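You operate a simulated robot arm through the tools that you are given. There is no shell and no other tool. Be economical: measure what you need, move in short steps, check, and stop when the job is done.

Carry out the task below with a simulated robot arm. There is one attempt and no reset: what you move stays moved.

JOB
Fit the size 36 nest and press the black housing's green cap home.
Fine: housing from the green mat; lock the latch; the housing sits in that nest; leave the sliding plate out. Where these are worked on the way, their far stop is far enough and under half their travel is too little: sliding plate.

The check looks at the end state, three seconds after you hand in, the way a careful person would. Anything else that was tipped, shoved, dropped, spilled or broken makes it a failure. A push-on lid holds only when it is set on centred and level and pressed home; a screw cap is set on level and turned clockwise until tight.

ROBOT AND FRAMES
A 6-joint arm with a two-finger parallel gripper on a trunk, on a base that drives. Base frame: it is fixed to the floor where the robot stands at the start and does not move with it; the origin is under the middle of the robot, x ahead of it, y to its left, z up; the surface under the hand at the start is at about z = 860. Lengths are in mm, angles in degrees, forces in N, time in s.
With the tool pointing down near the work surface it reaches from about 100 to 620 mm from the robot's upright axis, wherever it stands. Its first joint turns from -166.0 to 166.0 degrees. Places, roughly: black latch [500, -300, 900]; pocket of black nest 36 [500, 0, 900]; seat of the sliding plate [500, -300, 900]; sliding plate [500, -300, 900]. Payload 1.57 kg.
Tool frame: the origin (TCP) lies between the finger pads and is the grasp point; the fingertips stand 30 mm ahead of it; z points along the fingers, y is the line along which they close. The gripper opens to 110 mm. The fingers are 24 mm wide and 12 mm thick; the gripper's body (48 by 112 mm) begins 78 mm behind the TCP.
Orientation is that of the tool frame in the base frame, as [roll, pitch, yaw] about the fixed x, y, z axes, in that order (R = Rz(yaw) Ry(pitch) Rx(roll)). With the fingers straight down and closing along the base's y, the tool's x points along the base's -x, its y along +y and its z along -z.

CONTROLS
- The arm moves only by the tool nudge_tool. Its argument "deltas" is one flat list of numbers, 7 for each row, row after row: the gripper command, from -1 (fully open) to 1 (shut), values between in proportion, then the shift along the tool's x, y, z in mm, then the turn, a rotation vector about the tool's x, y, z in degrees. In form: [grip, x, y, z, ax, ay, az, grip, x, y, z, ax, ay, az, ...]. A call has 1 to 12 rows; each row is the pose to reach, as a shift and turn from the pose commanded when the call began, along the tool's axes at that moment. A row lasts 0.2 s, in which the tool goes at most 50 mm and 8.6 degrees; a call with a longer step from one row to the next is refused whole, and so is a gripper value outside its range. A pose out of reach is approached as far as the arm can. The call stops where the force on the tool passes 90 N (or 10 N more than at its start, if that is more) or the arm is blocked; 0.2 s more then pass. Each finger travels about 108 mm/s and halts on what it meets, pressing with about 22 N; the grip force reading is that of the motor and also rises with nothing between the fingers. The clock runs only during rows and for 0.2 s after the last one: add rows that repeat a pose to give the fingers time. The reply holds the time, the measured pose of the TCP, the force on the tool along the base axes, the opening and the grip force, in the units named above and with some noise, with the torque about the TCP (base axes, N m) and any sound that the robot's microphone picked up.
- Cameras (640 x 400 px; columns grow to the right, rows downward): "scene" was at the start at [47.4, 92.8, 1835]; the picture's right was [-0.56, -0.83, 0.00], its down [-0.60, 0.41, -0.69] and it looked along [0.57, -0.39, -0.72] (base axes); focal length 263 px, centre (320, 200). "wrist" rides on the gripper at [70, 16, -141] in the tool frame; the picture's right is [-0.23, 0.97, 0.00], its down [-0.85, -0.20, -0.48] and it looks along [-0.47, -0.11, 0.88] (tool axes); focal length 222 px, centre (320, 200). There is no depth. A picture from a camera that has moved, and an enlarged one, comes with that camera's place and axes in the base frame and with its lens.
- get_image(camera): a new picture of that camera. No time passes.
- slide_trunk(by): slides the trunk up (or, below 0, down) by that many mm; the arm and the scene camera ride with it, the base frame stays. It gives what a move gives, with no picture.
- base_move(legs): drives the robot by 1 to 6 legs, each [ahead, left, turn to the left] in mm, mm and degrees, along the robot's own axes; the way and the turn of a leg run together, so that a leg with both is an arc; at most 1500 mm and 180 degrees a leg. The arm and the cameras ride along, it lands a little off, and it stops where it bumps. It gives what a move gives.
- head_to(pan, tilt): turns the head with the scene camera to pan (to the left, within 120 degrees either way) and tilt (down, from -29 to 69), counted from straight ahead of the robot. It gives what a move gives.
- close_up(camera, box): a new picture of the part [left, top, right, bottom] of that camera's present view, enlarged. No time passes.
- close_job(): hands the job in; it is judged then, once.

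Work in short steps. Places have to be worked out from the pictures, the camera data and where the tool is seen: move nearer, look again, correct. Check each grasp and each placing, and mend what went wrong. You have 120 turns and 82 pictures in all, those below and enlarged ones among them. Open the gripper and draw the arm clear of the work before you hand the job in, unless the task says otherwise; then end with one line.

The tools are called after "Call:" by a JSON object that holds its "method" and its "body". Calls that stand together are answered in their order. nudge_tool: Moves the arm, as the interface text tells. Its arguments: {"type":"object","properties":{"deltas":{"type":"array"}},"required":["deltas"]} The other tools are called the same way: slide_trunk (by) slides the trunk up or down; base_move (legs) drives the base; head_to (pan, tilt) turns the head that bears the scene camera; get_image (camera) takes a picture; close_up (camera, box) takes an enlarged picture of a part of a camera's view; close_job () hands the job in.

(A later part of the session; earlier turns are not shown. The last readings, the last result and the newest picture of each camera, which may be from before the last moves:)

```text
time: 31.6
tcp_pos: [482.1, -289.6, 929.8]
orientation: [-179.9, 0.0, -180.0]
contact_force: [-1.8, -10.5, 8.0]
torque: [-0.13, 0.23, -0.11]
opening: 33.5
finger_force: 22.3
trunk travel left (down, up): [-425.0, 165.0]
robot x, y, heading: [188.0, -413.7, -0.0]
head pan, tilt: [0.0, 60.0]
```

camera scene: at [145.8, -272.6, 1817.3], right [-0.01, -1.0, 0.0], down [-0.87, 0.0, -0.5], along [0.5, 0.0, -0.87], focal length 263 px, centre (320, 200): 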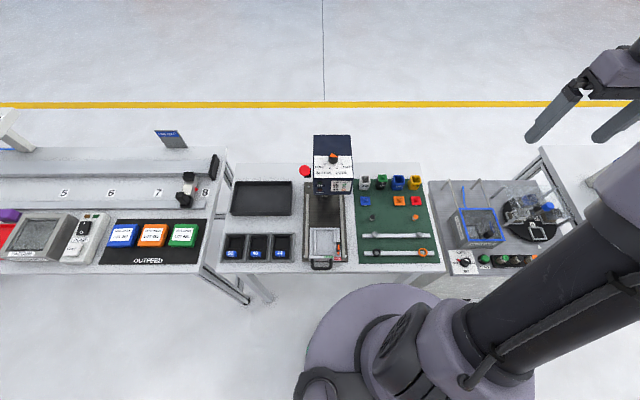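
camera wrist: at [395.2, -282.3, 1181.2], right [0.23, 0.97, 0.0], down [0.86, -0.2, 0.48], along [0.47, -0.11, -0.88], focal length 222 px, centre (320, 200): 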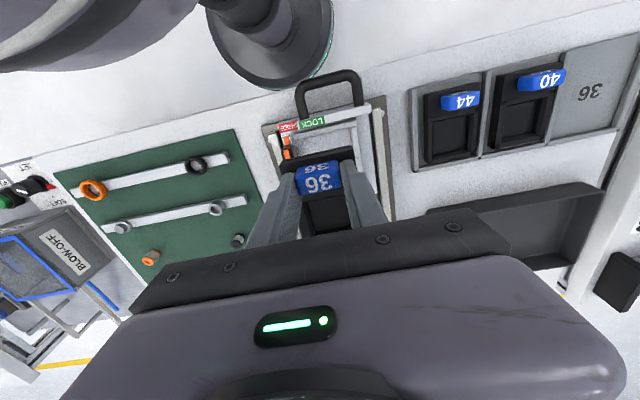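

It slides freely to 482, so the rear isn't located — perhaps it rides on the rear rail. I set it back at ~474, release, and move the arm aside to view from the head camera.

Call:
{"method": "nudge_tool", "body": {"deltas": [1, 4, 1.5, 0, 0, 0, 0, 1, 8, 1.5, 0, 0, 0, 0, 0.15, 8, 1.5, 0, 0, 0, 0, 0.15, 8, 1.5, 0, 0, 0, 0, 0.15, 8, 1.5, -35, 0, 0, 0, 0, 8, 1.5, -80, 0, 0, 0, 0, 8, 45, -100, 0, 0, 0, 0, 8, 90, -120, 0, 0, 0, 0, 8, 138, -130, 0, 0, 0, 0, 8, 186, -130, 0, 0, 0, 0, 8, 234, -130, 0, 0, 0]}}

Call:
{"method": "close_up", "body": {"camera": "scene", "box": [290, 210, 370, 275]}}

Call:
{"method": "get_image", "body": {"camera": "wrist"}}

```text
time: 34.0
tcp_pos: [474.3, -50.6, 1059.8]
orientation: [-179.8, -0.1, 179.9]
contact_force: [0.1, -0.6, 0.0]
torque: [-0.03, 0.0, 0.01]
opening: 55.0
finger_force: 0.0
trunk travel left (down, up): [-425.0, 165.0]
robot x, y, heading: [185.5, -408.0, 0.3]
head pan, tilt: [0.0, 60.0]
```

```text
6.15 times, centred on (330, 242) of scene
camera zoom: at [232.5, -271.2, 1817.2], right [0.0, -1.0, 0.0], down [-0.87, 0.0, -0.5], along [0.5, 0.0, -0.87], focal length 1621 px, centre (258, -62)
```

zoom: 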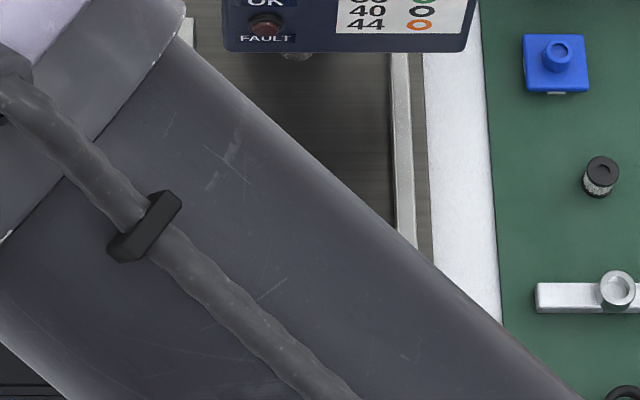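

```text
41 pictures are left
camera wrist: at [405.1, -33.4, 1201.7], right [0.23, 0.97, 0.0], down [0.86, -0.2, 0.48], along [0.46, -0.11, -0.88], focal length 222 px, centre (320, 200)
```

wrist: 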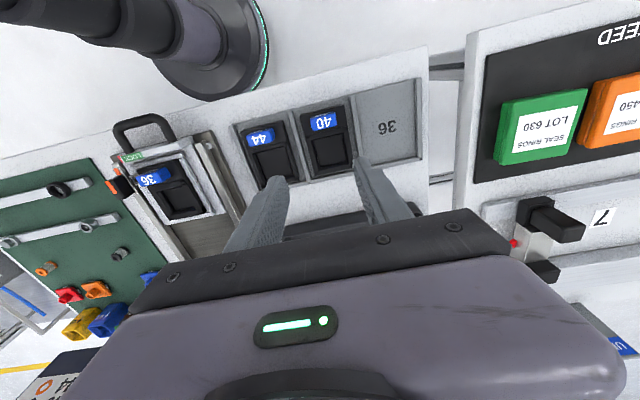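

Call:
{"method": "close_up", "body": {"camera": "wrist", "box": [110, 135, 230, 235]}}

```text
4.00 times, centred on (170, 185) of wrist
camera zoom: at [405.1, -33.4, 1201.7], right [0.23, 0.97, 0.0], down [0.86, -0.2, 0.48], along [0.46, -0.11, -0.88], focal length 888 px, centre (920, 260)
```

zoom: 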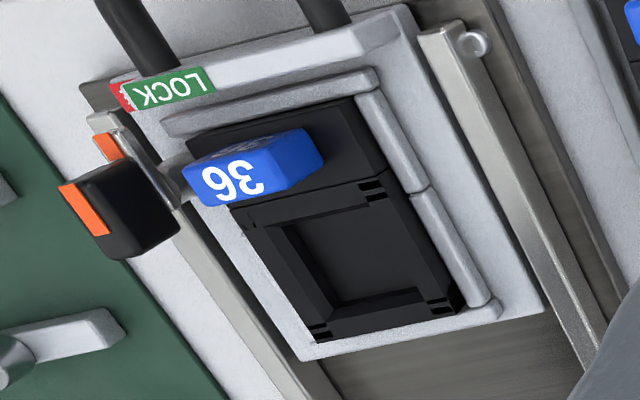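

The view suggests the nest's rear is propped on the rear rail (tilted in the grip) while its front is down. I'll press its rear rim down with closed fingertips: first travel above it.

Call:
{"method": "nudge_tool", "body": {"deltas": [1, 0, -48, 0, 0, 0, 0, 1, 0, -96, 0, 0, 0, 0, 1, 0, -144, 0, 0, 0, 0, 1, 0, -192, 10, 0, 0, 0, 1, -20, -238, 20, 0, 0, 0, 1, -60, -240, 40, 0, 0, 0, 1, -60, -240, 80, 0, 0, 0, 1, -60, -240, 100, 0, 0, 0]}}

Call:
{"method": "get_image", "body": {"camera": "wrist"}}

```text
refused: row 5 steps farther than a row can; nothing moved
```

```text
39 pictures are left
camera wrist: at [405.1, -33.4, 1201.7], right [0.23, 0.97, 0.0], down [0.86, -0.2, 0.48], along [0.46, -0.11, -0.88], focal length 222 px, centre (320, 200)
```

wrist: 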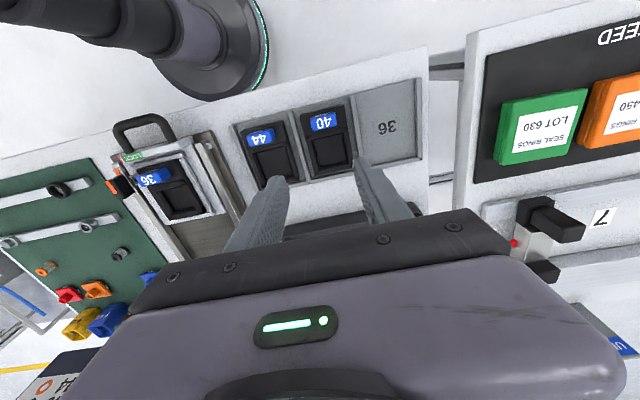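

A row was too long; I redo the same path with shorter steps.

Call:
{"method": "nudge_tool", "body": {"deltas": [1, 0, -48, 0, 0, 0, 0, 1, 0, -96, 0, 0, 0, 0, 1, 0, -144, 0, 0, 0, 0, 1, 0, -190, 5, 0, 0, 0, 1, 0, -236, 10, 0, 0, 0, 1, -30, -240, 20, 0, 0, 0, 1, -60, -240, 50, 0, 0, 0, 1, -60, -240, 90, 0, 0, 0, 1, -60, -240, 110, 0, 0, 0]}}

```text
time: 36.0
tcp_pos: [531.8, -293.2, 947.9]
orientation: [-179.9, -0.1, 179.9]
contact_force: [-0.5, -0.7, 0.6]
torque: [0.0, 0.0, -0.03]
opening: 0.0
finger_force: 21.6
trunk travel left (down, up): [-425.0, 165.0]
robot x, y, heading: [181.7, -410.3, 0.2]
head pan, tilt: [0.0, 60.0]
```

Over the rear rim with no contact yet. I step down 3 mm per row toward 924 to feel where it meets.

Call:
{"method": "nudge_tool", "body": {"deltas": [1, 0, 0, 4, 0, 0, 0, 1, 0, 0, 8, 0, 0, 0, 1, 0, 0, 12, 0, 0, 0, 1, 0, 0, 15, 0, 0, 0, 1, 0, 0, 18, 0, 0, 0, 1, 0, 0, 21, 0, 0, 0, 1, 0, 0, 24, 0, 0, 0]}}

Call:
{"method": "close_up", "body": {"camera": "wrist", "box": [240, 80, 400, 220]}}

```text
time: 37.6
tcp_pos: [533.9, -295.3, 928.8]
orientation: [-179.9, 0.3, 179.8]
contact_force: [-1.5, 0.1, 88.8]
torque: [0.01, -0.64, 0.01]
opening: 0.1
finger_force: 21.6
trunk travel left (down, up): [-425.0, 165.0]
robot x, y, heading: [181.7, -412.1, 0.4]
head pan, tilt: [0.0, 60.0]
```

```text
2.86 times, centred on (320, 150) of wrist
camera zoom: at [464.1, -278.2, 1070.7], right [0.23, 0.97, 0.0], down [0.85, -0.2, 0.48], along [0.47, -0.11, -0.88], focal length 635 px, centre (320, 343)
```

zoom: 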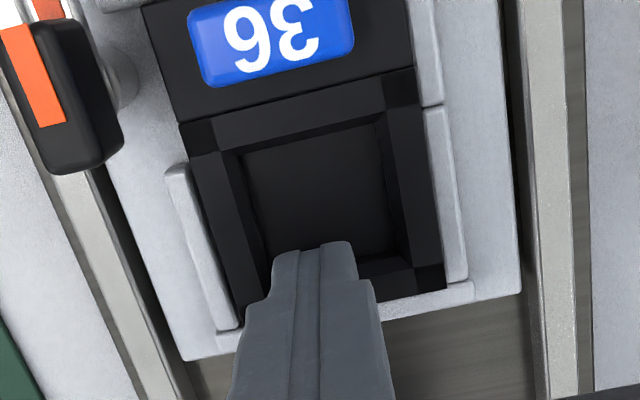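

The rear top is level with the front (~900) and the rear rail shows right behind it, so the nest is down and level. Next, the latch: I rise and go above it for a close look.

Call:
{"method": "nudge_tool", "body": {"deltas": [1, 0, 0, -30, 0, 0, 0, 1, 30, -20, -60, 0, 0, 0, 0.5, 62, -42, -85, 0, 0, 0, 0.2, 62, -42, -85, 0, 0, 0]}}

Call:
{"method": "close_up", "body": {"camera": "wrist", "box": [260, 100, 420, 220]}}

```text
time: 38.6
tcp_pos: [471.4, -337.5, 1015.3]
orientation: [-179.7, -0.1, 180.0]
contact_force: [0.3, -0.2, -0.3]
torque: [0.0, -0.01, 0.02]
opening: 44.0
finger_force: 0.0
trunk travel left (down, up): [-425.0, 165.0]
robot x, y, heading: [184.3, -412.9, 0.1]
head pan, tilt: [0.0, 60.0]
```

```text
3.33 times, centred on (340, 160) of wrist
camera zoom: at [403.1, -320.3, 1156.6], right [0.23, 0.97, 0.0], down [0.86, -0.2, 0.48], along [0.46, -0.11, -0.88], focal length 740 px, centre (253, 333)
```

zoom: 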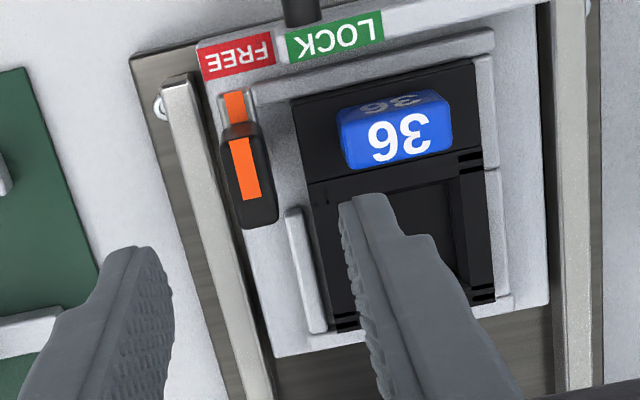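

The latch is a turn-knob: bar and orange pointer at FREE (toward the robot), knob top at about (469, -336, 924). I narrow to 28 mm and come down to z=957 above it to check alignment.

Call:
{"method": "nudge_tool", "body": {"deltas": [0.5, 2, 2, 20, 0, 0, 0, 0.5, 2, 2, 40, 0, 0, 0, 0.5, 2, 2, 58, 0, 0, 0]}}

Call:
{"method": "close_up", "body": {"camera": "wrist", "box": [260, 120, 390, 220]}}

```text
time: 39.4
tcp_pos: [469.4, -333.9, 954.9]
orientation: [-180.0, -0.1, 179.9]
contact_force: [-0.4, 0.2, -0.3]
torque: [-0.02, -0.01, 0.02]
opening: 27.4
finger_force: 0.0
trunk travel left (down, up): [-425.0, 165.0]
robot x, y, heading: [183.2, -411.8, 0.2]
head pan, tilt: [0.0, 60.0]
```

```text
4.00 times, centred on (325, 170) of wrist
camera zoom: at [400.5, -316.2, 1096.8], right [0.23, 0.97, 0.0], down [0.86, -0.2, 0.48], along [0.46, -0.11, -0.88], focal length 888 px, centre (300, 320)
```

zoom: 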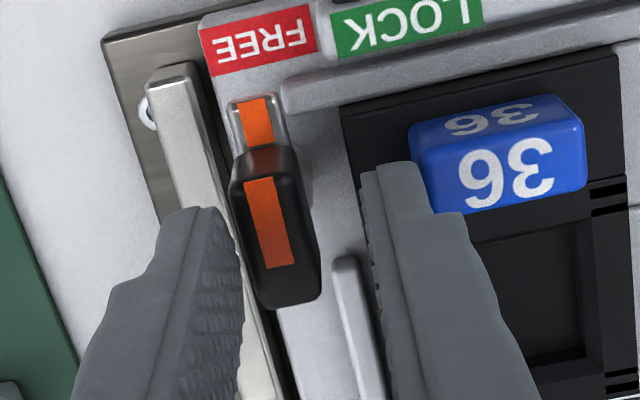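

The knob sits ~6 mm toward −y of the finger centre. I correct, descend to z≈936, and close.

Call:
{"method": "nudge_tool", "body": {"deltas": [0.5, 2, -6, 0, 0, 0, 0, 0.5, 2, -6, 10, 0, 0, 0, 0.5, 2, -6, 19, 0, 0, 0, 0.75, 2, -6, 19, 0, 0, 0, 1, 2, -6, 19, 0, 0, 0, 1, 2, -6, 19, 0, 0, 0]}}

Call:
{"method": "close_up", "body": {"camera": "wrist", "box": [260, 120, 390, 220]}}

```text
time: 40.8
tcp_pos: [468.9, -338.3, 934.8]
orientation: [-179.9, -0.1, 179.9]
contact_force: [-0.3, 4.7, 0.1]
torque: [0.33, -0.72, -0.01]
opening: 13.9
finger_force: 30.5
trunk travel left (down, up): [-425.0, 165.0]
robot x, y, heading: [186.2, -409.5, 0.1]
head pan, tilt: [0.0, 60.0]
```

```text
4.00 times, centred on (325, 170) of wrist
camera zoom: at [400.1, -321.4, 1076.2], right [0.23, 0.97, 0.0], down [0.86, -0.2, 0.48], along [0.46, -0.11, -0.88], focal length 888 px, centre (300, 320)
```

zoom: 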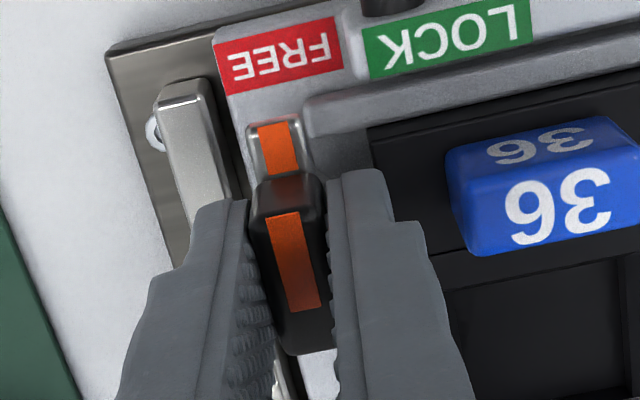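

Gripped (13.9 mm). I turn clockwise seen from above (+az) by 24° and read the torque.

Call:
{"method": "nudge_tool", "body": {"deltas": [1, 0, 0, 0, 0, 0, 8, 1, 0, 0, 0, 0, 0, 16, 1, 0, 0, 0, 0, 0, 24, 1, 0, 0, 0, 0, 0, 24]}}

Call:
{"method": "close_up", "body": {"camera": "wrist", "box": [240, 100, 400, 220]}}

```text
time: 41.8
tcp_pos: [469.0, -338.4, 934.9]
orientation: [-179.7, 0.1, 155.9]
contact_force: [-0.9, 27.5, 20.8]
torque: [0.76, -0.21, 0.03]
opening: 13.7
finger_force: 30.4
trunk travel left (down, up): [-425.0, 165.0]
robot x, y, heading: [182.5, -411.8, 0.1]
head pan, tilt: [0.0, 60.0]
```

```text
3.33 times, centred on (320, 160) of wrist
camera zoom: at [412.8, -293.8, 1075.7], right [0.6, 0.8, 0.0], down [0.7, -0.53, 0.48], along [0.38, -0.29, -0.88], focal length 740 px, centre (320, 333)
```

zoom: 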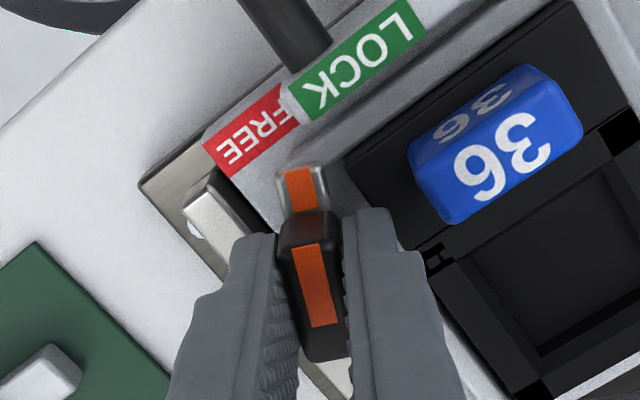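

It turns, with a 27 N side force showing the pivot is a few mm further in +x than the TCP. I continue turning to ~48° while letting the TCP follow ~3 mm.

Call:
{"method": "nudge_tool", "body": {"deltas": [1, 0, 2, 0, 0, 0, 7, 1, 0, 2.6, 0, 0, 0, 14, 1, 0, 3, 0, 0, 0, 21, 1, 0, 3, 0, 0, 0, 21]}}

```text
time: 42.8
tcp_pos: [469.6, -338.1, 934.3]
orientation: [-179.8, 0.1, 134.8]
contact_force: [0.3, 6.4, 15.0]
torque: [-0.07, -0.7, 0.0]
opening: 13.8
finger_force: 30.4
trunk travel left (down, up): [-425.0, 165.0]
robot x, y, heading: [186.6, -409.4, 0.0]
head pan, tilt: [0.0, 60.0]
```

Call:
{"method": "nudge_tool", "body": {"deltas": [1, 0, 0.5, 0, 0, 0, 7, 1, 0, 1, 0, 0, 0, 14, 1, 0, 1.5, 0, 0, 0, 21, 1, 0, 1.5, 0, 0, 0, 21]}}

Call:
{"method": "close_up", "body": {"camera": "wrist", "box": [240, 100, 400, 220]}}

```text
time: 43.8
tcp_pos: [471.1, -337.4, 933.6]
orientation: [-179.8, 0.0, 113.8]
contact_force: [-3.1, -9.5, -6.2]
torque: [-0.72, -0.59, -0.05]
opening: 13.6
finger_force: 30.6
trunk travel left (down, up): [-425.0, 165.0]
robot x, y, heading: [186.2, -410.7, -0.3]
head pan, tilt: [0.0, 60.0]
```

```text
3.33 times, centred on (320, 160) of wrist
camera zoom: at [458.5, -266.6, 1075.2], right [0.98, 0.18, 0.0], down [0.16, -0.86, 0.48], along [0.09, -0.47, -0.88], focal length 740 px, centre (320, 333)
```

zoom: 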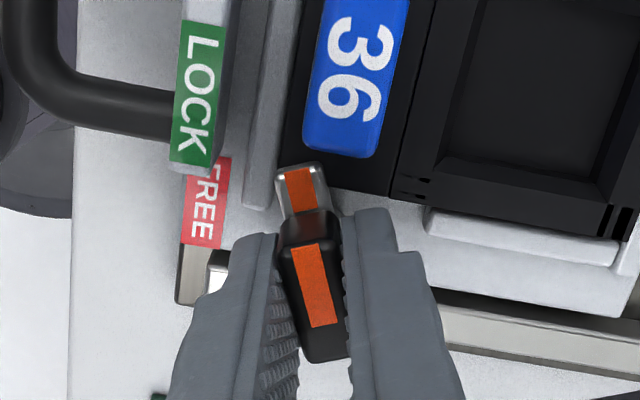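

The bar is swinging over the nest's front rim — a turn clamp. I continue toward 90° and look for the stop.

Call:
{"method": "nudge_tool", "body": {"deltas": [1, 0, -0.5, 0, 0, 0, 7, 1, 0, -0.5, 0, 0, 0, 14, 1, 0, -0.5, 0, 0, 0, 21, 1, 0, -0.5, 0, 0, 0, 25, 1, 0, -0.5, 0, 0, 0, 25]}}

Call:
{"method": "close_up", "body": {"camera": "wrist", "box": [240, 100, 400, 220]}}

```text
time: 45.0
tcp_pos: [470.5, -338.3, 934.0]
orientation: [-179.8, 0.1, 88.8]
contact_force: [-0.8, -9.8, -15.3]
torque: [0.1, -0.43, 0.69]
opening: 13.3
finger_force: 30.3
trunk travel left (down, up): [-425.0, 165.0]
robot x, y, heading: [177.9, -410.3, 0.2]
head pan, tilt: [0.0, 60.0]
```

```text
3.33 times, centred on (320, 160) of wrist
camera zoom: at [488.8, -267.6, 1075.2], right [0.97, -0.25, 0.0], down [-0.21, -0.85, 0.48], along [-0.12, -0.47, -0.88], focal length 740 px, centre (320, 333)
```

zoom: 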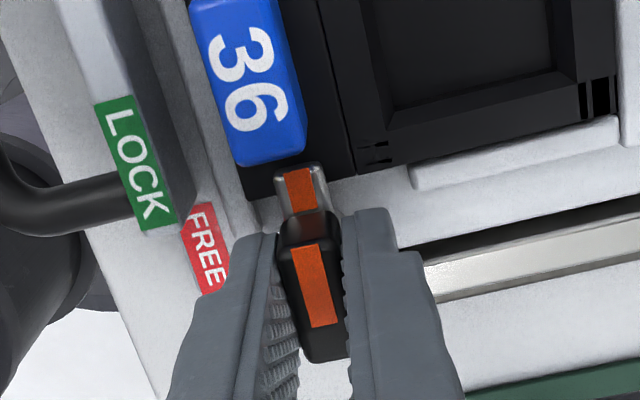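

Torque 0.7 N·m at 90°: the far stop is reached with the bar over the nest — locked. I release, lift, turn the hand back, and view it.

Call:
{"method": "nudge_tool", "body": {"deltas": [0.55, 0, 0, 0, 0, 0, 0, 0.55, 0, 0, 0, 0, 0, 0, 0.55, 0, 0, -30, 0, 0, -8, 0.55, 0, 0, -60, 0, 0, -16, 0.55, 0, 0, -90, 0, 0, -24, 0.55, 0, 0, -120, 0, 0, -32, 0.55, 0, 0, -130, 0, 0, -40, 0.5, 0, 0, -130, 0, 0, -48, 0, 0, 0, -130, 0, 0, -56, 0, 0, 0, -130, 0, 0, -64, 0, 0, 0, -130, 0, 0, -72, 0, 0, 0, -130, 0, 0, -80]}}

Call:
{"method": "nudge_tool", "body": {"deltas": [-0.5, 0, 0, 0, 0, 0, -8, -1, 0, 0, 0, 0, 0, -11, -1, 0, 0, 0, 0, 0, -11]}}

Call:
{"method": "close_up", "body": {"camera": "wrist", "box": [240, 100, 440, 220]}}

```text
time: 47.6
tcp_pos: [469.9, -336.0, 1064.0]
orientation: [-179.8, -0.1, 169.1]
contact_force: [-0.5, 0.0, 0.0]
torque: [0.03, 0.04, 0.05]
opening: 55.2
finger_force: 0.0
trunk travel left (down, up): [-425.0, 165.0]
robot x, y, heading: [181.9, -411.2, 0.2]
head pan, tilt: [0.0, 60.0]
```

```text
time: 48.4
tcp_pos: [468.8, -336.5, 1062.6]
orientation: [-180.0, -0.1, 179.9]
contact_force: [0.4, -0.9, 1.2]
torque: [0.0, -0.02, 0.01]
opening: 110.0
finger_force: 0.1
trunk travel left (down, up): [-425.0, 165.0]
robot x, y, heading: [185.2, -412.6, -0.2]
head pan, tilt: [0.0, 60.0]
```

```text
3.20 times, centred on (340, 160) of wrist
camera zoom: at [401.6, -319.7, 1206.1], right [0.23, 0.97, 0.0], down [0.86, -0.2, 0.48], along [0.46, -0.11, -0.88], focal length 711 px, centre (256, 328)
```

zoom: 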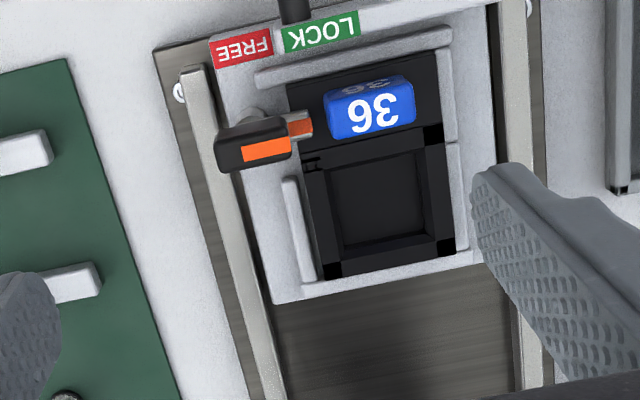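

Latch is locked with the bar over the nest rim; the pocket centre is at about (515, -289). Now the black housing: I move around the press at height, toward (690, -530, 1080).

Call:
{"method": "nudge_tool", "body": {"deltas": [-1, 0, -48, -5, 0, 0, 0, -1, 0, -96, -10, 0, 0, 0, -1, 0, -144, -15, 0, 0, 0, -1, 0, -190, -20, 0, 0, 0, -1, -44, -200, -20, 0, 0, 0, -1, -88, -200, -20, 0, 0, 0, -1, -132, -200, -20, 0, 0, 0, -1, -176, -200, -20, 0, 0, 0, -1, -220, -200, -20, 0, 0, 0]}}

Call:
{"method": "get_image", "body": {"camera": "wrist"}}

```text
time: 50.4
tcp_pos: [693.1, -536.7, 1085.7]
orientation: [-179.8, -0.2, 179.8]
contact_force: [-0.5, -0.5, -0.3]
torque: [0.03, 0.03, 0.02]
opening: 109.8
finger_force: 0.0
trunk travel left (down, up): [-425.0, 165.0]
robot x, y, heading: [188.1, -411.1, -0.1]
head pan, tilt: [0.0, 60.0]
```

```text
30 pictures are left
camera wrist: at [625.4, -519.8, 1227.7], right [0.23, 0.97, 0.0], down [0.86, -0.2, 0.48], along [0.46, -0.11, -0.88], focal length 222 px, centre (320, 200)
```

wrist: 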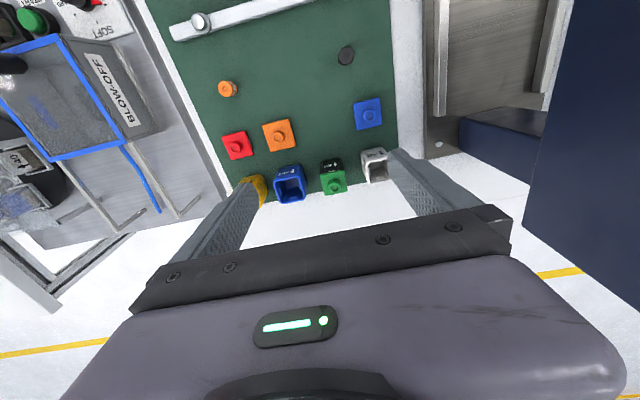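

The green-capped housing is at about (755, -530) with ~20 mm gaps to its neighbours. I move above with 44 mm opening to z=1000 and check.

Call:
{"method": "nudge_tool", "body": {"deltas": [0, -30, 4, 25, 0, 0, 0, 0.2, -60, 6, 55, 0, 0, 0, 0.2, -60, 6, 85, 0, 0, 0, 0.2, -60, 6, 85, 0, 0, 0]}}

Call:
{"method": "close_up", "body": {"camera": "wrist", "box": [240, 100, 400, 220]}}

```text
time: 51.4
tcp_pos: [748.6, -531.0, 1001.4]
orientation: [-179.9, -0.1, 180.0]
contact_force: [0.1, 0.0, 0.2]
torque: [-0.04, 0.02, -0.02]
opening: 43.9
finger_force: 0.0
trunk travel left (down, up): [-425.0, 165.0]
robot x, y, heading: [185.0, -412.3, 0.2]
head pan, tilt: [0.0, 60.0]
```

```text
3.33 times, centred on (320, 160) of wrist
camera zoom: at [680.7, -514.4, 1142.6], right [0.23, 0.97, 0.0], down [0.86, -0.2, 0.48], along [0.46, -0.11, -0.88], focal length 740 px, centre (320, 333)
```

zoom: 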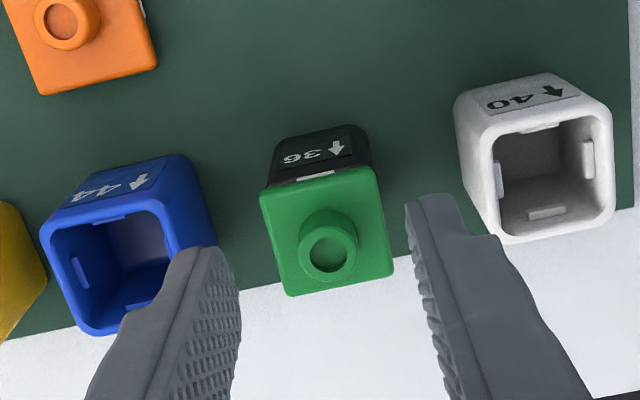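

Aligned well; cap flush on the body. I go to x≈758 and lower to z=945 for a check before straddling it.

Call:
{"method": "nudge_tool", "body": {"deltas": [0.2, -9, -1, 20, 0, 0, 0, 0.2, -9, -1, 40, 0, 0, 0, 0.2, -9, -1, 56, 0, 0, 0, 0.2, -9, -1, 56, 0, 0, 0]}}

Call:
{"method": "close_up", "body": {"camera": "wrist", "box": [240, 100, 400, 220]}}

```text
time: 52.4
tcp_pos: [760.5, -533.6, 942.6]
orientation: [-179.9, -0.1, 180.0]
contact_force: [-0.5, -0.7, -0.5]
torque: [0.02, 0.02, 0.0]
opening: 44.0
finger_force: 0.1
trunk travel left (down, up): [-425.0, 165.0]
robot x, y, heading: [186.3, -413.5, -0.0]
head pan, tilt: [0.0, 60.0]
```

```text
3.33 times, centred on (320, 160) of wrist
camera zoom: at [691.9, -516.7, 1084.2], right [0.23, 0.97, 0.0], down [0.86, -0.2, 0.48], along [0.46, -0.11, -0.88], focal length 740 px, centre (320, 333)
```

zoom: 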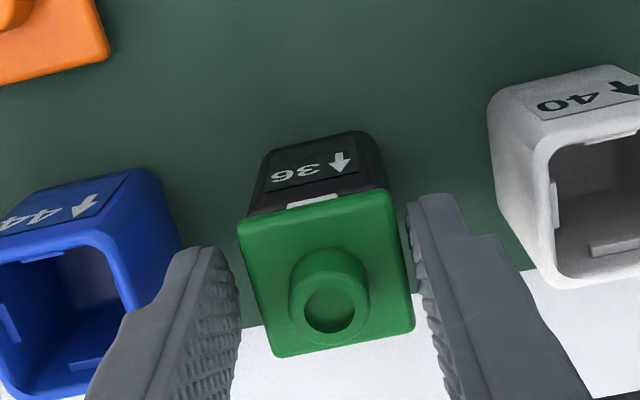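

Cap centre resolves to (757, -532, 932); fingers are symmetric about it. I descend to TCP 914 and close on the body.

Call:
{"method": "nudge_tool", "body": {"deltas": [0.2, 2.5, 0, 10, 0, 0, 0, 0.2, 2.5, 0, 20, 0, 0, 0, 0.2, 2.5, 0, 29, 0, 0, 0, 0.35, 2.5, 0, 29, 0, 0, 0, 0.6, 2.5, 0, 29, 0, 0, 0, 0.6, 2.5, 0, 29, 0, 0, 0]}}

Call:
{"method": "close_up", "body": {"camera": "wrist", "box": [240, 100, 400, 220]}}

```text
time: 53.8
tcp_pos: [759.0, -533.3, 914.0]
orientation: [-179.9, -0.2, 179.9]
contact_force: [-1.2, 1.8, 0.2]
torque: [0.08, -0.04, -0.01]
opening: 35.3
finger_force: 21.9
trunk travel left (down, up): [-425.0, 165.0]
robot x, y, heading: [186.8, -411.5, 0.1]
head pan, tilt: [0.0, 60.0]
```

```text
3.33 times, centred on (320, 160) of wrist
camera zoom: at [690.4, -516.5, 1055.9], right [0.23, 0.97, 0.0], down [0.86, -0.2, 0.48], along [0.46, -0.11, -0.88], focal length 740 px, centre (320, 333)
```

zoom: 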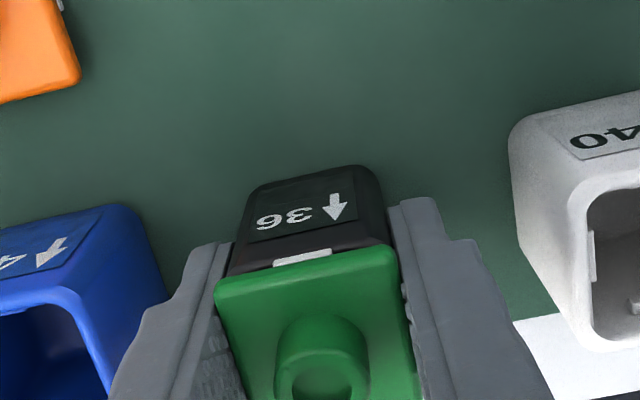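

Gripped at 35.3 mm on the body. I lift 150 mm and check it comes with its cap.

Call:
{"method": "nudge_tool", "body": {"deltas": [0.8, 0, 0, -8, 0, 0, 0, 0.8, 0, 0, -20, 0, 0, 0, 0.8, 0, 0, -50, 0, 0, 0, 0.8, 0, 0, -85, 0, 0, 0, 0.8, 0, 0, -120, 0, 0, 0, 0.8, 40, 0, -130, 0, 0, 0, 0.8, 85, 0, -130, 0, 0, 0, 0.8, 130, 0, -130, 0, 0, 0, 0.8, 175, 0, -130, 0, 0, 0, 0.8, 220, 0, -130, 0, 0, 0, 0.8, 245, 0, -130, 0, 0, 0]}}

Call:
{"method": "close_up", "body": {"camera": "wrist", "box": [220, 80, 420, 220]}}

```text
time: 56.2
tcp_pos: [513.0, -535.5, 1043.6]
orientation: [180.0, -0.2, 179.8]
contact_force: [-0.1, -0.5, -0.6]
torque: [-0.05, -0.02, 0.02]
opening: 35.4
finger_force: 21.6
trunk travel left (down, up): [-425.0, 165.0]
robot x, y, heading: [184.4, -413.2, -0.1]
head pan, tilt: [0.0, 60.0]
```

```text
2.86 times, centred on (320, 150) of wrist
camera zoom: at [445.7, -518.3, 1185.4], right [0.23, 0.97, 0.0], down [0.86, -0.2, 0.48], along [0.46, -0.11, -0.88], focal length 635 px, centre (320, 343)
```

zoom: 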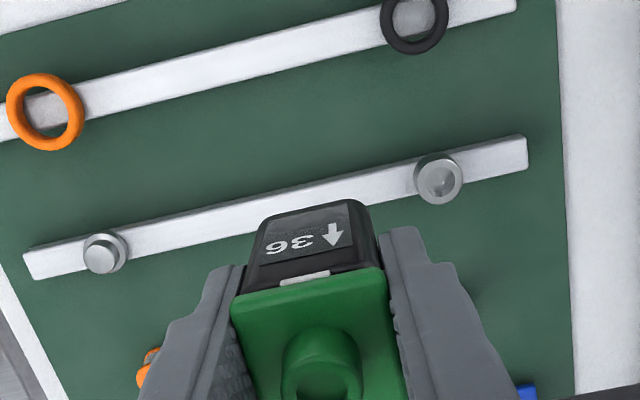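

Housing and cap are secure. I carry it to above the pocket at (515, -289), bottom still ~50 mm above.

Call:
{"method": "nudge_tool", "body": {"deltas": [0.8, 0, 45, 0, 0, 0, 0, 0.8, 0, 90, 0, 0, 0, 0, 0.8, 0, 135, 0, 0, 0, 0, 0.8, 0, 180, 0, 0, 0, 0, 0.8, -1, 225, 0, 0, 0, 0, 0.8, -2, 246, 10, 0, 0, 0, 0.8, -2, 246, 40, 0, 0, 0, 0.8, -2, 246, 40, 0, 0, 0]}}

Call:
{"method": "close_up", "body": {"camera": "wrist", "box": [220, 80, 420, 220]}}

```text
time: 58.0
tcp_pos: [511.5, -285.0, 1000.7]
orientation: [-179.9, -0.1, 179.9]
contact_force: [0.0, 0.5, -0.8]
torque: [0.01, -0.04, 0.0]
opening: 35.4
finger_force: 22.3
trunk travel left (down, up): [-425.0, 165.0]
robot x, y, heading: [185.8, -411.3, -0.2]
head pan, tilt: [0.0, 60.0]
```

```text
2.86 times, centred on (320, 150) of wrist
camera zoom: at [443.5, -268.3, 1143.3], right [0.23, 0.97, 0.0], down [0.86, -0.2, 0.48], along [0.46, -0.11, -0.88], focal length 635 px, centre (320, 343)
```

zoom: 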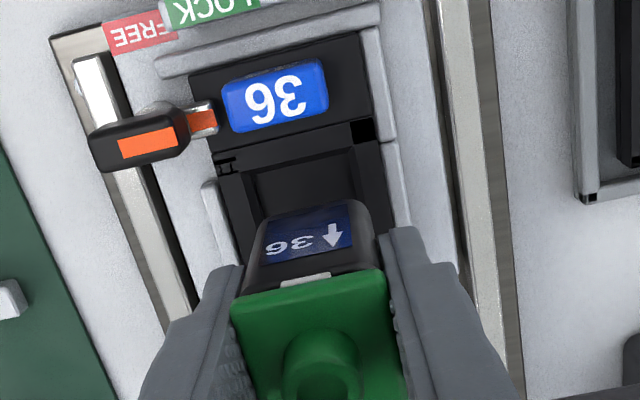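

Pocket centre comes out at about (515, -289); housing centre ≈ TCP. I shift (+3.5, −4.5) and lower to z=966 (bottom ~14 mm above the nest), then check.

Call:
{"method": "nudge_tool", "body": {"deltas": [0.8, -3.5, -4.5, 12, 0, 0, 0, 0.8, -3.5, -4.5, 24, 0, 0, 0, 0.8, -3.5, -4.5, 35, 0, 0, 0, 0.8, -3.5, -4.5, 35, 0, 0, 0]}}

Call:
{"method": "close_up", "body": {"camera": "wrist", "box": [240, 80, 400, 200]}}

```text
time: 59.0
tcp_pos: [515.6, -291.7, 968.0]
orientation: [-179.9, -0.1, 179.8]
contact_force: [-0.8, -0.8, -0.5]
torque: [-0.01, 0.0, -0.03]
opening: 35.5
finger_force: 21.7
trunk travel left (down, up): [-425.0, 165.0]
robot x, y, heading: [189.7, -413.7, 0.2]
head pan, tilt: [0.0, 60.0]
```

```text
3.33 times, centred on (320, 140) of wrist
camera zoom: at [447.2, -275.1, 1110.3], right [0.23, 0.97, 0.0], down [0.86, -0.2, 0.48], along [0.46, -0.11, -0.88], focal length 740 px, centre (320, 400)
```

zoom: 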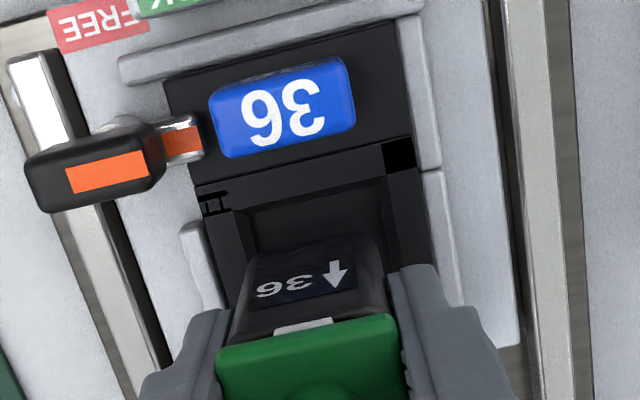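

Aligned within ~1 mm. I lower in small steps until it bottoms (expected TCP ≈ 940).

Call:
{"method": "nudge_tool", "body": {"deltas": [0.8, 0.5, 0.5, 6, 0, 0, 0, 0.8, 0.5, 0.5, 12, 0, 0, 0, 0.8, 0.5, 0.5, 16, 0, 0, 0, 0.8, 0.5, 0.5, 20, 0, 0, 0, 0.8, 0.5, 0.5, 23, 0, 0, 0, 0.8, 0.5, 0.5, 26, 0, 0, 0]}}

Call:
{"method": "close_up", "body": {"camera": "wrist", "box": [240, 80, 400, 200]}}

```text
time: 60.4
tcp_pos: [516.2, -289.4, 943.1]
orientation: [-179.9, -0.1, 179.9]
contact_force: [-0.3, 0.2, -0.7]
torque: [-0.01, 0.0, 0.01]
opening: 35.1
finger_force: 22.1
trunk travel left (down, up): [-425.0, 165.0]
robot x, y, heading: [184.5, -415.5, 0.2]
head pan, tilt: [0.0, 60.0]
```

```text
3.33 times, centred on (320, 140) of wrist
camera zoom: at [447.9, -273.5, 1084.5], right [0.23, 0.97, 0.0], down [0.86, -0.2, 0.48], along [0.46, -0.11, -0.88], focal length 740 px, centre (320, 400)
```

zoom: 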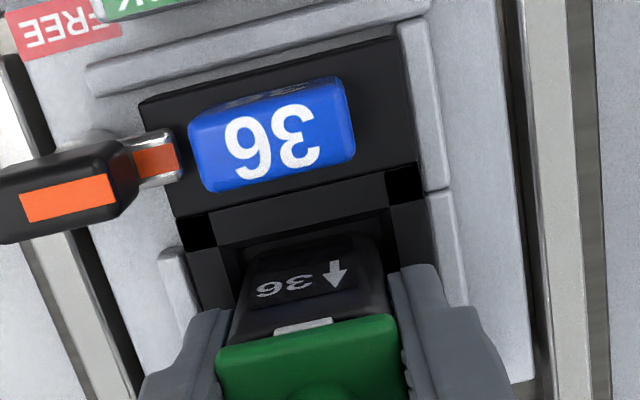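

No contact yet and the bottom is entering the pocket. Continue in 2 mm steps.

Call:
{"method": "nudge_tool", "body": {"deltas": [0.8, 0, 0, 2, 0, 0, 0, 0.8, 0, 0, 4, 0, 0, 0, 0.8, 0, 0, 6, 0, 0, 0, 0.8, 0, 0, 7, 0, 0, 0]}}

```text
time: 61.4
tcp_pos: [516.7, -289.6, 936.2]
orientation: [-179.9, 0.0, 179.9]
contact_force: [-1.0, 2.8, 19.3]
torque: [0.11, 0.03, 0.05]
opening: 35.4
finger_force: 22.1
trunk travel left (down, up): [-425.0, 165.0]
robot x, y, heading: [186.9, -411.9, 0.0]
head pan, tilt: [0.0, 60.0]
```

Contact at 936 (bottom ~15 mm below the nest top) – seated. I release to 46 mm, rise straight up, and look.

Call:
{"method": "nudge_tool", "body": {"deltas": [0.4, 0, 0, -1, 0, 0, 0, 0.16, 0, 0, -1, 0, 0, 0, 0.16, 0, 0, -1, 0, 0, 0, 0.16, 0, 0, -25, 0, 0, 0, 0.16, 0, 0, -60, 0, 0, 0, 0, 20, 0, -100, 0, 0, 0, -0.5, 50, 0, -130, 0, 0, 0, -0.5, 50, 0, -130, 0, 0, 0]}}

Call:
{"method": "close_up", "body": {"camera": "wrist", "box": [240, 100, 400, 220]}}

```text
time: 63.2
tcp_pos: [465.0, -285.8, 1066.7]
orientation: [-180.0, -0.1, 179.9]
contact_force: [0.0, 0.0, 0.0]
torque: [0.0, -0.01, 0.01]
opening: 82.5
finger_force: 0.0
trunk travel left (down, up): [-425.0, 165.0]
robot x, y, heading: [185.7, -409.2, -0.2]
head pan, tilt: [0.0, 60.0]
```

```text
3.33 times, centred on (320, 160) of wrist
camera zoom: at [397.8, -269.3, 1207.8], right [0.23, 0.97, 0.0], down [0.86, -0.2, 0.48], along [0.46, -0.11, -0.88], focal length 740 px, centre (320, 333)
```

zoom: 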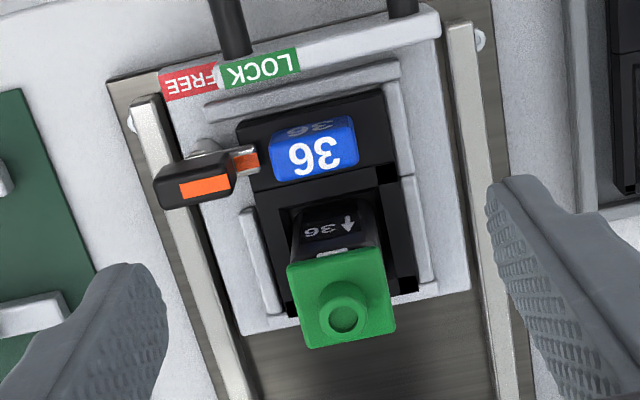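

The housing stands upright in the nest pocket with its cap on. Next come the handle, selector and lever; the arm needs more room behind the handle, so I back the base 100 mm and look at the press head.

Call:
{"method": "nudge_tool", "body": {"deltas": [-0.5, 20, 30, -40, 0, 0, 0, 0, 20, 75, -40, 0, 0, 0, 0, 20, 120, -40, 0, 0, 0, 0, 20, 165, -40, 0, 0, 0]}}

Call:
{"method": "base_move", "body": {"legs": [[-100, 0, 0]]}}

Call:
{"method": "close_up", "body": {"camera": "scene", "box": [280, 140, 400, 240]}}

```text
refused: row 1 steps farther than a row can; nothing moved
```

```text
time: 64.4
tcp_pos: [364.4, -287.3, 1066.6]
orientation: [-179.9, -0.2, 179.9]
contact_force: [-0.6, -0.3, -0.4]
torque: [-0.01, -0.03, -0.01]
opening: 82.3
finger_force: 0.1
trunk travel left (down, up): [-425.0, 165.0]
robot x, y, heading: [81.9, -411.4, 0.2]
head pan, tilt: [0.0, 60.0]
```

```text
4.00 times, centred on (340, 190) of scene
camera zoom: at [131.5, -273.0, 1817.3], right [0.0, -1.0, 0.0], down [-0.87, 0.0, -0.5], along [0.5, 0.0, -0.87], focal length 1053 px, centre (240, 240)
```

zoom: 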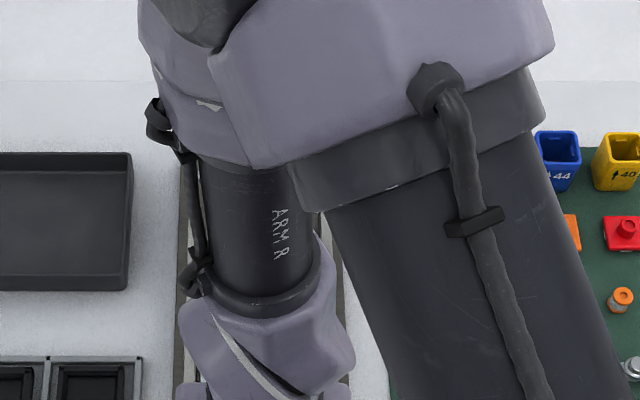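

The arm blocks that view; I handle the plate first. I tilt the hand forward 35° (keeping it out from under the press head later) and approach the right leg of the handle, then look.

Call:
{"method": "nudge_tool", "body": {"deltas": [0, -6, -5, 10, 0, -7, 0, 0, -12, -10, 20, 0, -14, 0, 0.2, -18, -15, 40, 0, -21, 0, 0.3, -24, -20, 65, 0, -28, 0, 0.4, -28, -23, 90, 0, -35, 0, 0.4, -28, -23, 100, 0, -35, 0]}}

Call:
{"method": "get_image", "body": {"camera": "wrist"}}

```text
time: 66.0
tcp_pos: [414.9, -292.8, 974.5]
orientation: [177.5, 37.5, 178.4]
contact_force: [0.4, -0.1, 0.2]
torque: [0.02, 0.0, 0.01]
opening: 33.2
finger_force: 0.0
trunk travel left (down, up): [-425.0, 165.0]
robot x, y, heading: [83.3, -411.2, -0.0]
head pan, tilt: [0.0, 60.0]
stopped in row 6: the arm was blocked; the commanded pose is now the measured one
```

```text
20 pictures are left
camera wrist: at [274.1, -277.8, 1045.2], right [0.18, 0.97, 0.17], down [0.39, -0.23, 0.89], along [0.9, -0.1, -0.42], focal length 222 px, centre (320, 200)
```

wrist: 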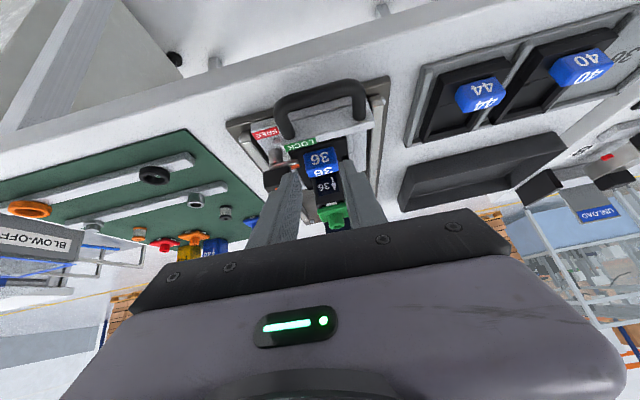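

The arm is too folded there (blocked, no contact). I back the base another 120 mm to gain room.

Call:
{"method": "base_move", "body": {"legs": [[-120, 0, 0]]}}

Call:
{"method": "nudge_tool", "body": {"deltas": [0.4, 0, 0, 0, 0, 0, 0]}}

```text
time: 67.2
tcp_pos: [299.6, -291.6, 973.9]
orientation: [177.5, 37.5, 178.5]
contact_force: [-0.1, 0.1, 0.8]
torque: [0.02, -0.03, 0.0]
opening: 33.0
finger_force: 0.0
trunk travel left (down, up): [-425.0, 165.0]
robot x, y, heading: [-28.6, -410.5, -0.0]
head pan, tilt: [0.0, 60.0]
```

```text
time: 67.6
tcp_pos: [301.7, -291.2, 973.8]
orientation: [177.6, 37.5, 178.4]
contact_force: [1.2, 0.1, -1.2]
torque: [0.02, 0.01, -0.02]
opening: 32.6
finger_force: 0.1
trunk travel left (down, up): [-425.0, 165.0]
robot x, y, heading: [-27.7, -410.3, -0.1]
head pan, tilt: [0.0, 60.0]
```

Leg gripping won't fit inside the 26 mm loop when tilted; better to grip the crossbar (at ≈(396, -277, 890)) with the fingers closing across it. I roll the hand 90° about its own axis here in free space.

Call:
{"method": "nudge_tool", "body": {"deltas": [0.4, 0, 0, -2, 0, 0, 8, 0.4, 0, 0, -4, 0, 0, 16, 0.4, 0, 0, -6, 0, 0, 24, 0.4, 0, 0, -8, 0, 0, 32, 0.4, 0, 0, -10, 0, 0, 40, 0.4, 0, 0, -10, 0, 0, 48, 0.4, 0, 0, -10, 0, 0, 56, 0.4, 0, 0, -10, 0, 0, 64, 0.4, 0, 0, -10, 0, 0, 72, 0.4, 0, 0, -10, 0, 0, 80, 0.4, 0, 0, -10, 0, 0, 88, 0.4, 0, 0, -10, 0, 0, 90]}}

Call:
{"method": "get_image", "body": {"camera": "wrist"}}

```text
time: 70.2
tcp_pos: [302.3, -287.9, 981.5]
orientation: [141.8, -2.6, 89.9]
contact_force: [-0.4, 0.1, 0.4]
torque: [0.01, 0.01, 0.01]
opening: 33.1
finger_force: 0.1
trunk travel left (down, up): [-425.0, 165.0]
robot x, y, heading: [-29.7, -409.4, 0.0]
head pan, tilt: [0.0, 60.0]
```

```text
19 pictures are left
camera wrist: at [228.0, -223.3, 1107.3], right [0.76, -0.26, 0.59], down [-0.45, -0.87, 0.21], along [0.46, -0.43, -0.78], focal length 222 px, centre (320, 200)
```

wrist: 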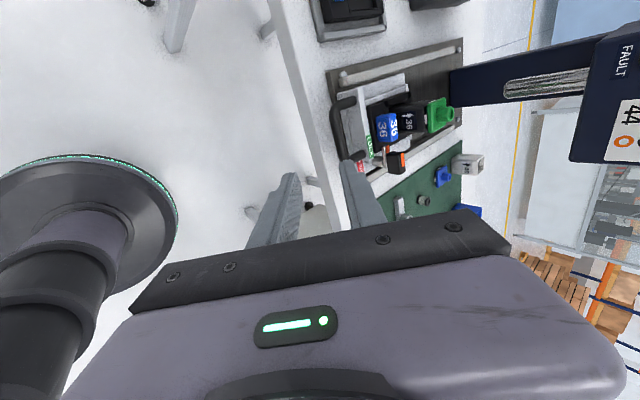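

I see handle, plate and the upright housing from the side. I approach to ~50 mm short of the crossbar along the tool axis and look closely.

Call:
{"method": "nudge_tool", "body": {"deltas": [0.4, 4, 7, 27, 0, 0, 0, 0.4, 8, 14, 54, 0, 0, 0, 0.4, 12, 21, 80, 0, 0, 0, 0.4, 12, 21, 80, 0, 0, 0]}}

Call:
{"method": "close_up", "body": {"camera": "wrist", "box": [240, 80, 440, 220]}}

```text
time: 71.2
tcp_pos: [362.3, -279.2, 930.8]
orientation: [142.4, -1.9, 89.9]
contact_force: [-0.3, -0.2, 0.2]
torque: [0.01, 0.03, -0.01]
opening: 33.0
finger_force: 0.1
trunk travel left (down, up): [-425.0, 165.0]
robot x, y, heading: [-28.0, -411.5, -0.2]
head pan, tilt: [0.0, 60.0]
```

```text
2.86 times, centred on (340, 150) of wrist
camera zoom: at [289.6, -212.3, 1055.9], right [0.77, -0.25, 0.58], down [-0.45, -0.86, 0.23], along [0.45, -0.44, -0.78], focal length 635 px, centre (263, 343)
```

zoom: 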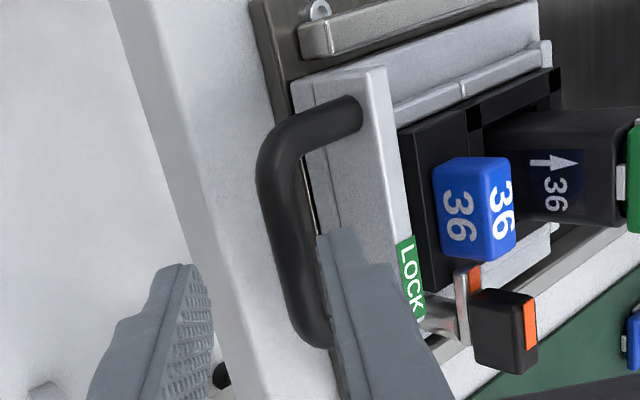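

Bar is at ≈(398, -277, 899): 8.7 mm toward +y_t and 47 mm ahead. I narrow to 22 mm, centre, advance 29 mm and close on it.

Call:
{"method": "nudge_tool", "body": {"deltas": [0.6, 2, 8.7, 0, 0, 0, 0, 0.6, 2, 8.7, 10, 0, 0, 0, 0.6, 2, 8.7, 20, 0, 0, 0, 0.6, 2, 8.7, 29, 0, 0, 0, 0.85, 2, 8.7, 29, 0, 0, 0, 1, 2, 8.7, 29, 0, 0, 0]}}

Call:
{"method": "close_up", "body": {"camera": "wrist", "box": [240, 80, 440, 220]}}

```text
time: 72.6
tcp_pos: [386.0, -277.2, 914.2]
orientation: [142.5, -1.9, 89.9]
contact_force: [0.8, -1.6, 5.2]
torque: [-0.6, -0.1, 0.45]
opening: 12.6
finger_force: 29.5
trunk travel left (down, up): [-425.0, 165.0]
robot x, y, heading: [-25.9, -410.4, 0.1]
head pan, tilt: [0.0, 60.0]
```

```text
2.86 times, centred on (340, 150) of wrist
camera zoom: at [314.4, -210.8, 1039.0], right [0.77, -0.25, 0.59], down [-0.45, -0.86, 0.23], along [0.45, -0.44, -0.78], focal length 635 px, centre (263, 343)
```

zoom: 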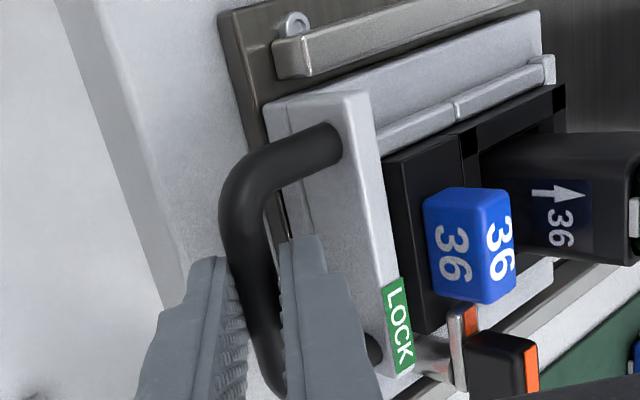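

The crossbar is gripped (12.6 mm). I push the plate in 60 mm along +x and read the forces.

Call:
{"method": "nudge_tool", "body": {"deltas": [1, 0, 8, 6.1, 0, 0, 0, 1, 0, 16, 12.2, 0, 0, 0, 1, 0, 24, 18.3, 0, 0, 0, 1, 0, 32, 24.4, 0, 0, 0, 1, 0, 40, 30.5, 0, 0, 0, 1, 0, 48, 36.6, 0, 0, 0]}}

```text
time: 74.0
tcp_pos: [445.3, -276.3, 914.5]
orientation: [142.5, -2.0, 89.9]
contact_force: [1.2, -8.4, 21.7]
torque: [-0.38, -0.22, 0.66]
opening: 12.5
finger_force: 29.0
trunk travel left (down, up): [-425.0, 165.0]
robot x, y, heading: [-29.9, -411.0, 0.1]
head pan, tilt: [0.0, 60.0]
```

Smooth. Continue another 90 mm toward the far stop, easing up 1 mm.

Call:
{"method": "nudge_tool", "body": {"deltas": [1, 0, 8.5, 5.3, 0, 0, 0, 1, 0, 16.5, 11.4, 0, 0, 0, 1, 0, 24.5, 17.5, 0, 0, 0, 1, 0, 32.5, 23.6, 0, 0, 0, 1, 0, 40.5, 29.7, 0, 0, 0, 1, 0, 48.5, 35.8, 0, 0, 0, 1, 0, 56.5, 41.9, 0, 0, 0, 1, 0, 64.5, 48, 0, 0, 0, 1, 0, 72.5, 54.1, 0, 0, 0]}}

Call:
{"method": "get_image", "body": {"camera": "wrist"}}

```text
time: 76.0
tcp_pos: [520.9, -278.1, 911.1]
orientation: [143.4, -1.6, 90.0]
contact_force: [-78.1, 6.1, -20.5]
torque: [0.44, 1.0, 1.48]
opening: 21.7
finger_force: 34.8
trunk travel left (down, up): [-425.0, 165.0]
robot x, y, heading: [-29.4, -411.6, -0.1]
head pan, tilt: [0.0, 60.0]
```

```text
16 pictures are left
camera wrist: at [450.4, -211.5, 1037.2], right [0.78, -0.25, 0.57], down [-0.45, -0.86, 0.24], along [0.43, -0.44, -0.78], focal length 222 px, centre (320, 200)
```

wrist: 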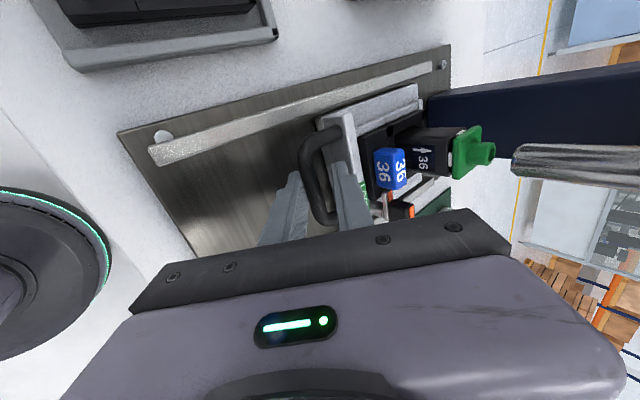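

The plate hit its far stop (−78 N; travel ~128 mm), cap under the ram. I open, withdraw back along the tool axis, and leave the plate there.

Call:
{"method": "nudge_tool", "body": {"deltas": [0.5, 0, -4, -3, 0, 0, 0, 0.5, 0, -4, -3, 0, 0, 0, 0.5, 0, -4, -30, 0, 0, 0, 0.5, 0, -4, -70, 0, 0, 0, 0.5, 0, -4, -110, 0, 0, 0, 0.5, 0, -4, -150, 0, 0, 0]}}

Call:
{"method": "get_image", "body": {"camera": "wrist"}}

```text
time: 77.4
tcp_pos: [438.7, -280.4, 1035.0]
orientation: [142.4, -2.0, 89.8]
contact_force: [-0.3, 0.9, -0.6]
torque: [-0.02, -0.01, -0.02]
opening: 27.5
finger_force: 0.0
trunk travel left (down, up): [-425.0, 165.0]
robot x, y, heading: [-27.9, -410.5, -0.3]
head pan, tilt: [0.0, 60.0]
```

```text
15 pictures are left
camera wrist: at [366.4, -214.0, 1159.6], right [0.77, -0.25, 0.59], down [-0.45, -0.86, 0.23], along [0.45, -0.44, -0.78], focal length 222 px, centre (320, 200)
```

wrist: 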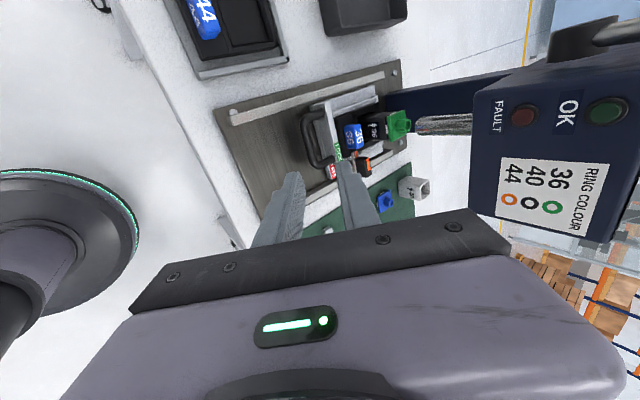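

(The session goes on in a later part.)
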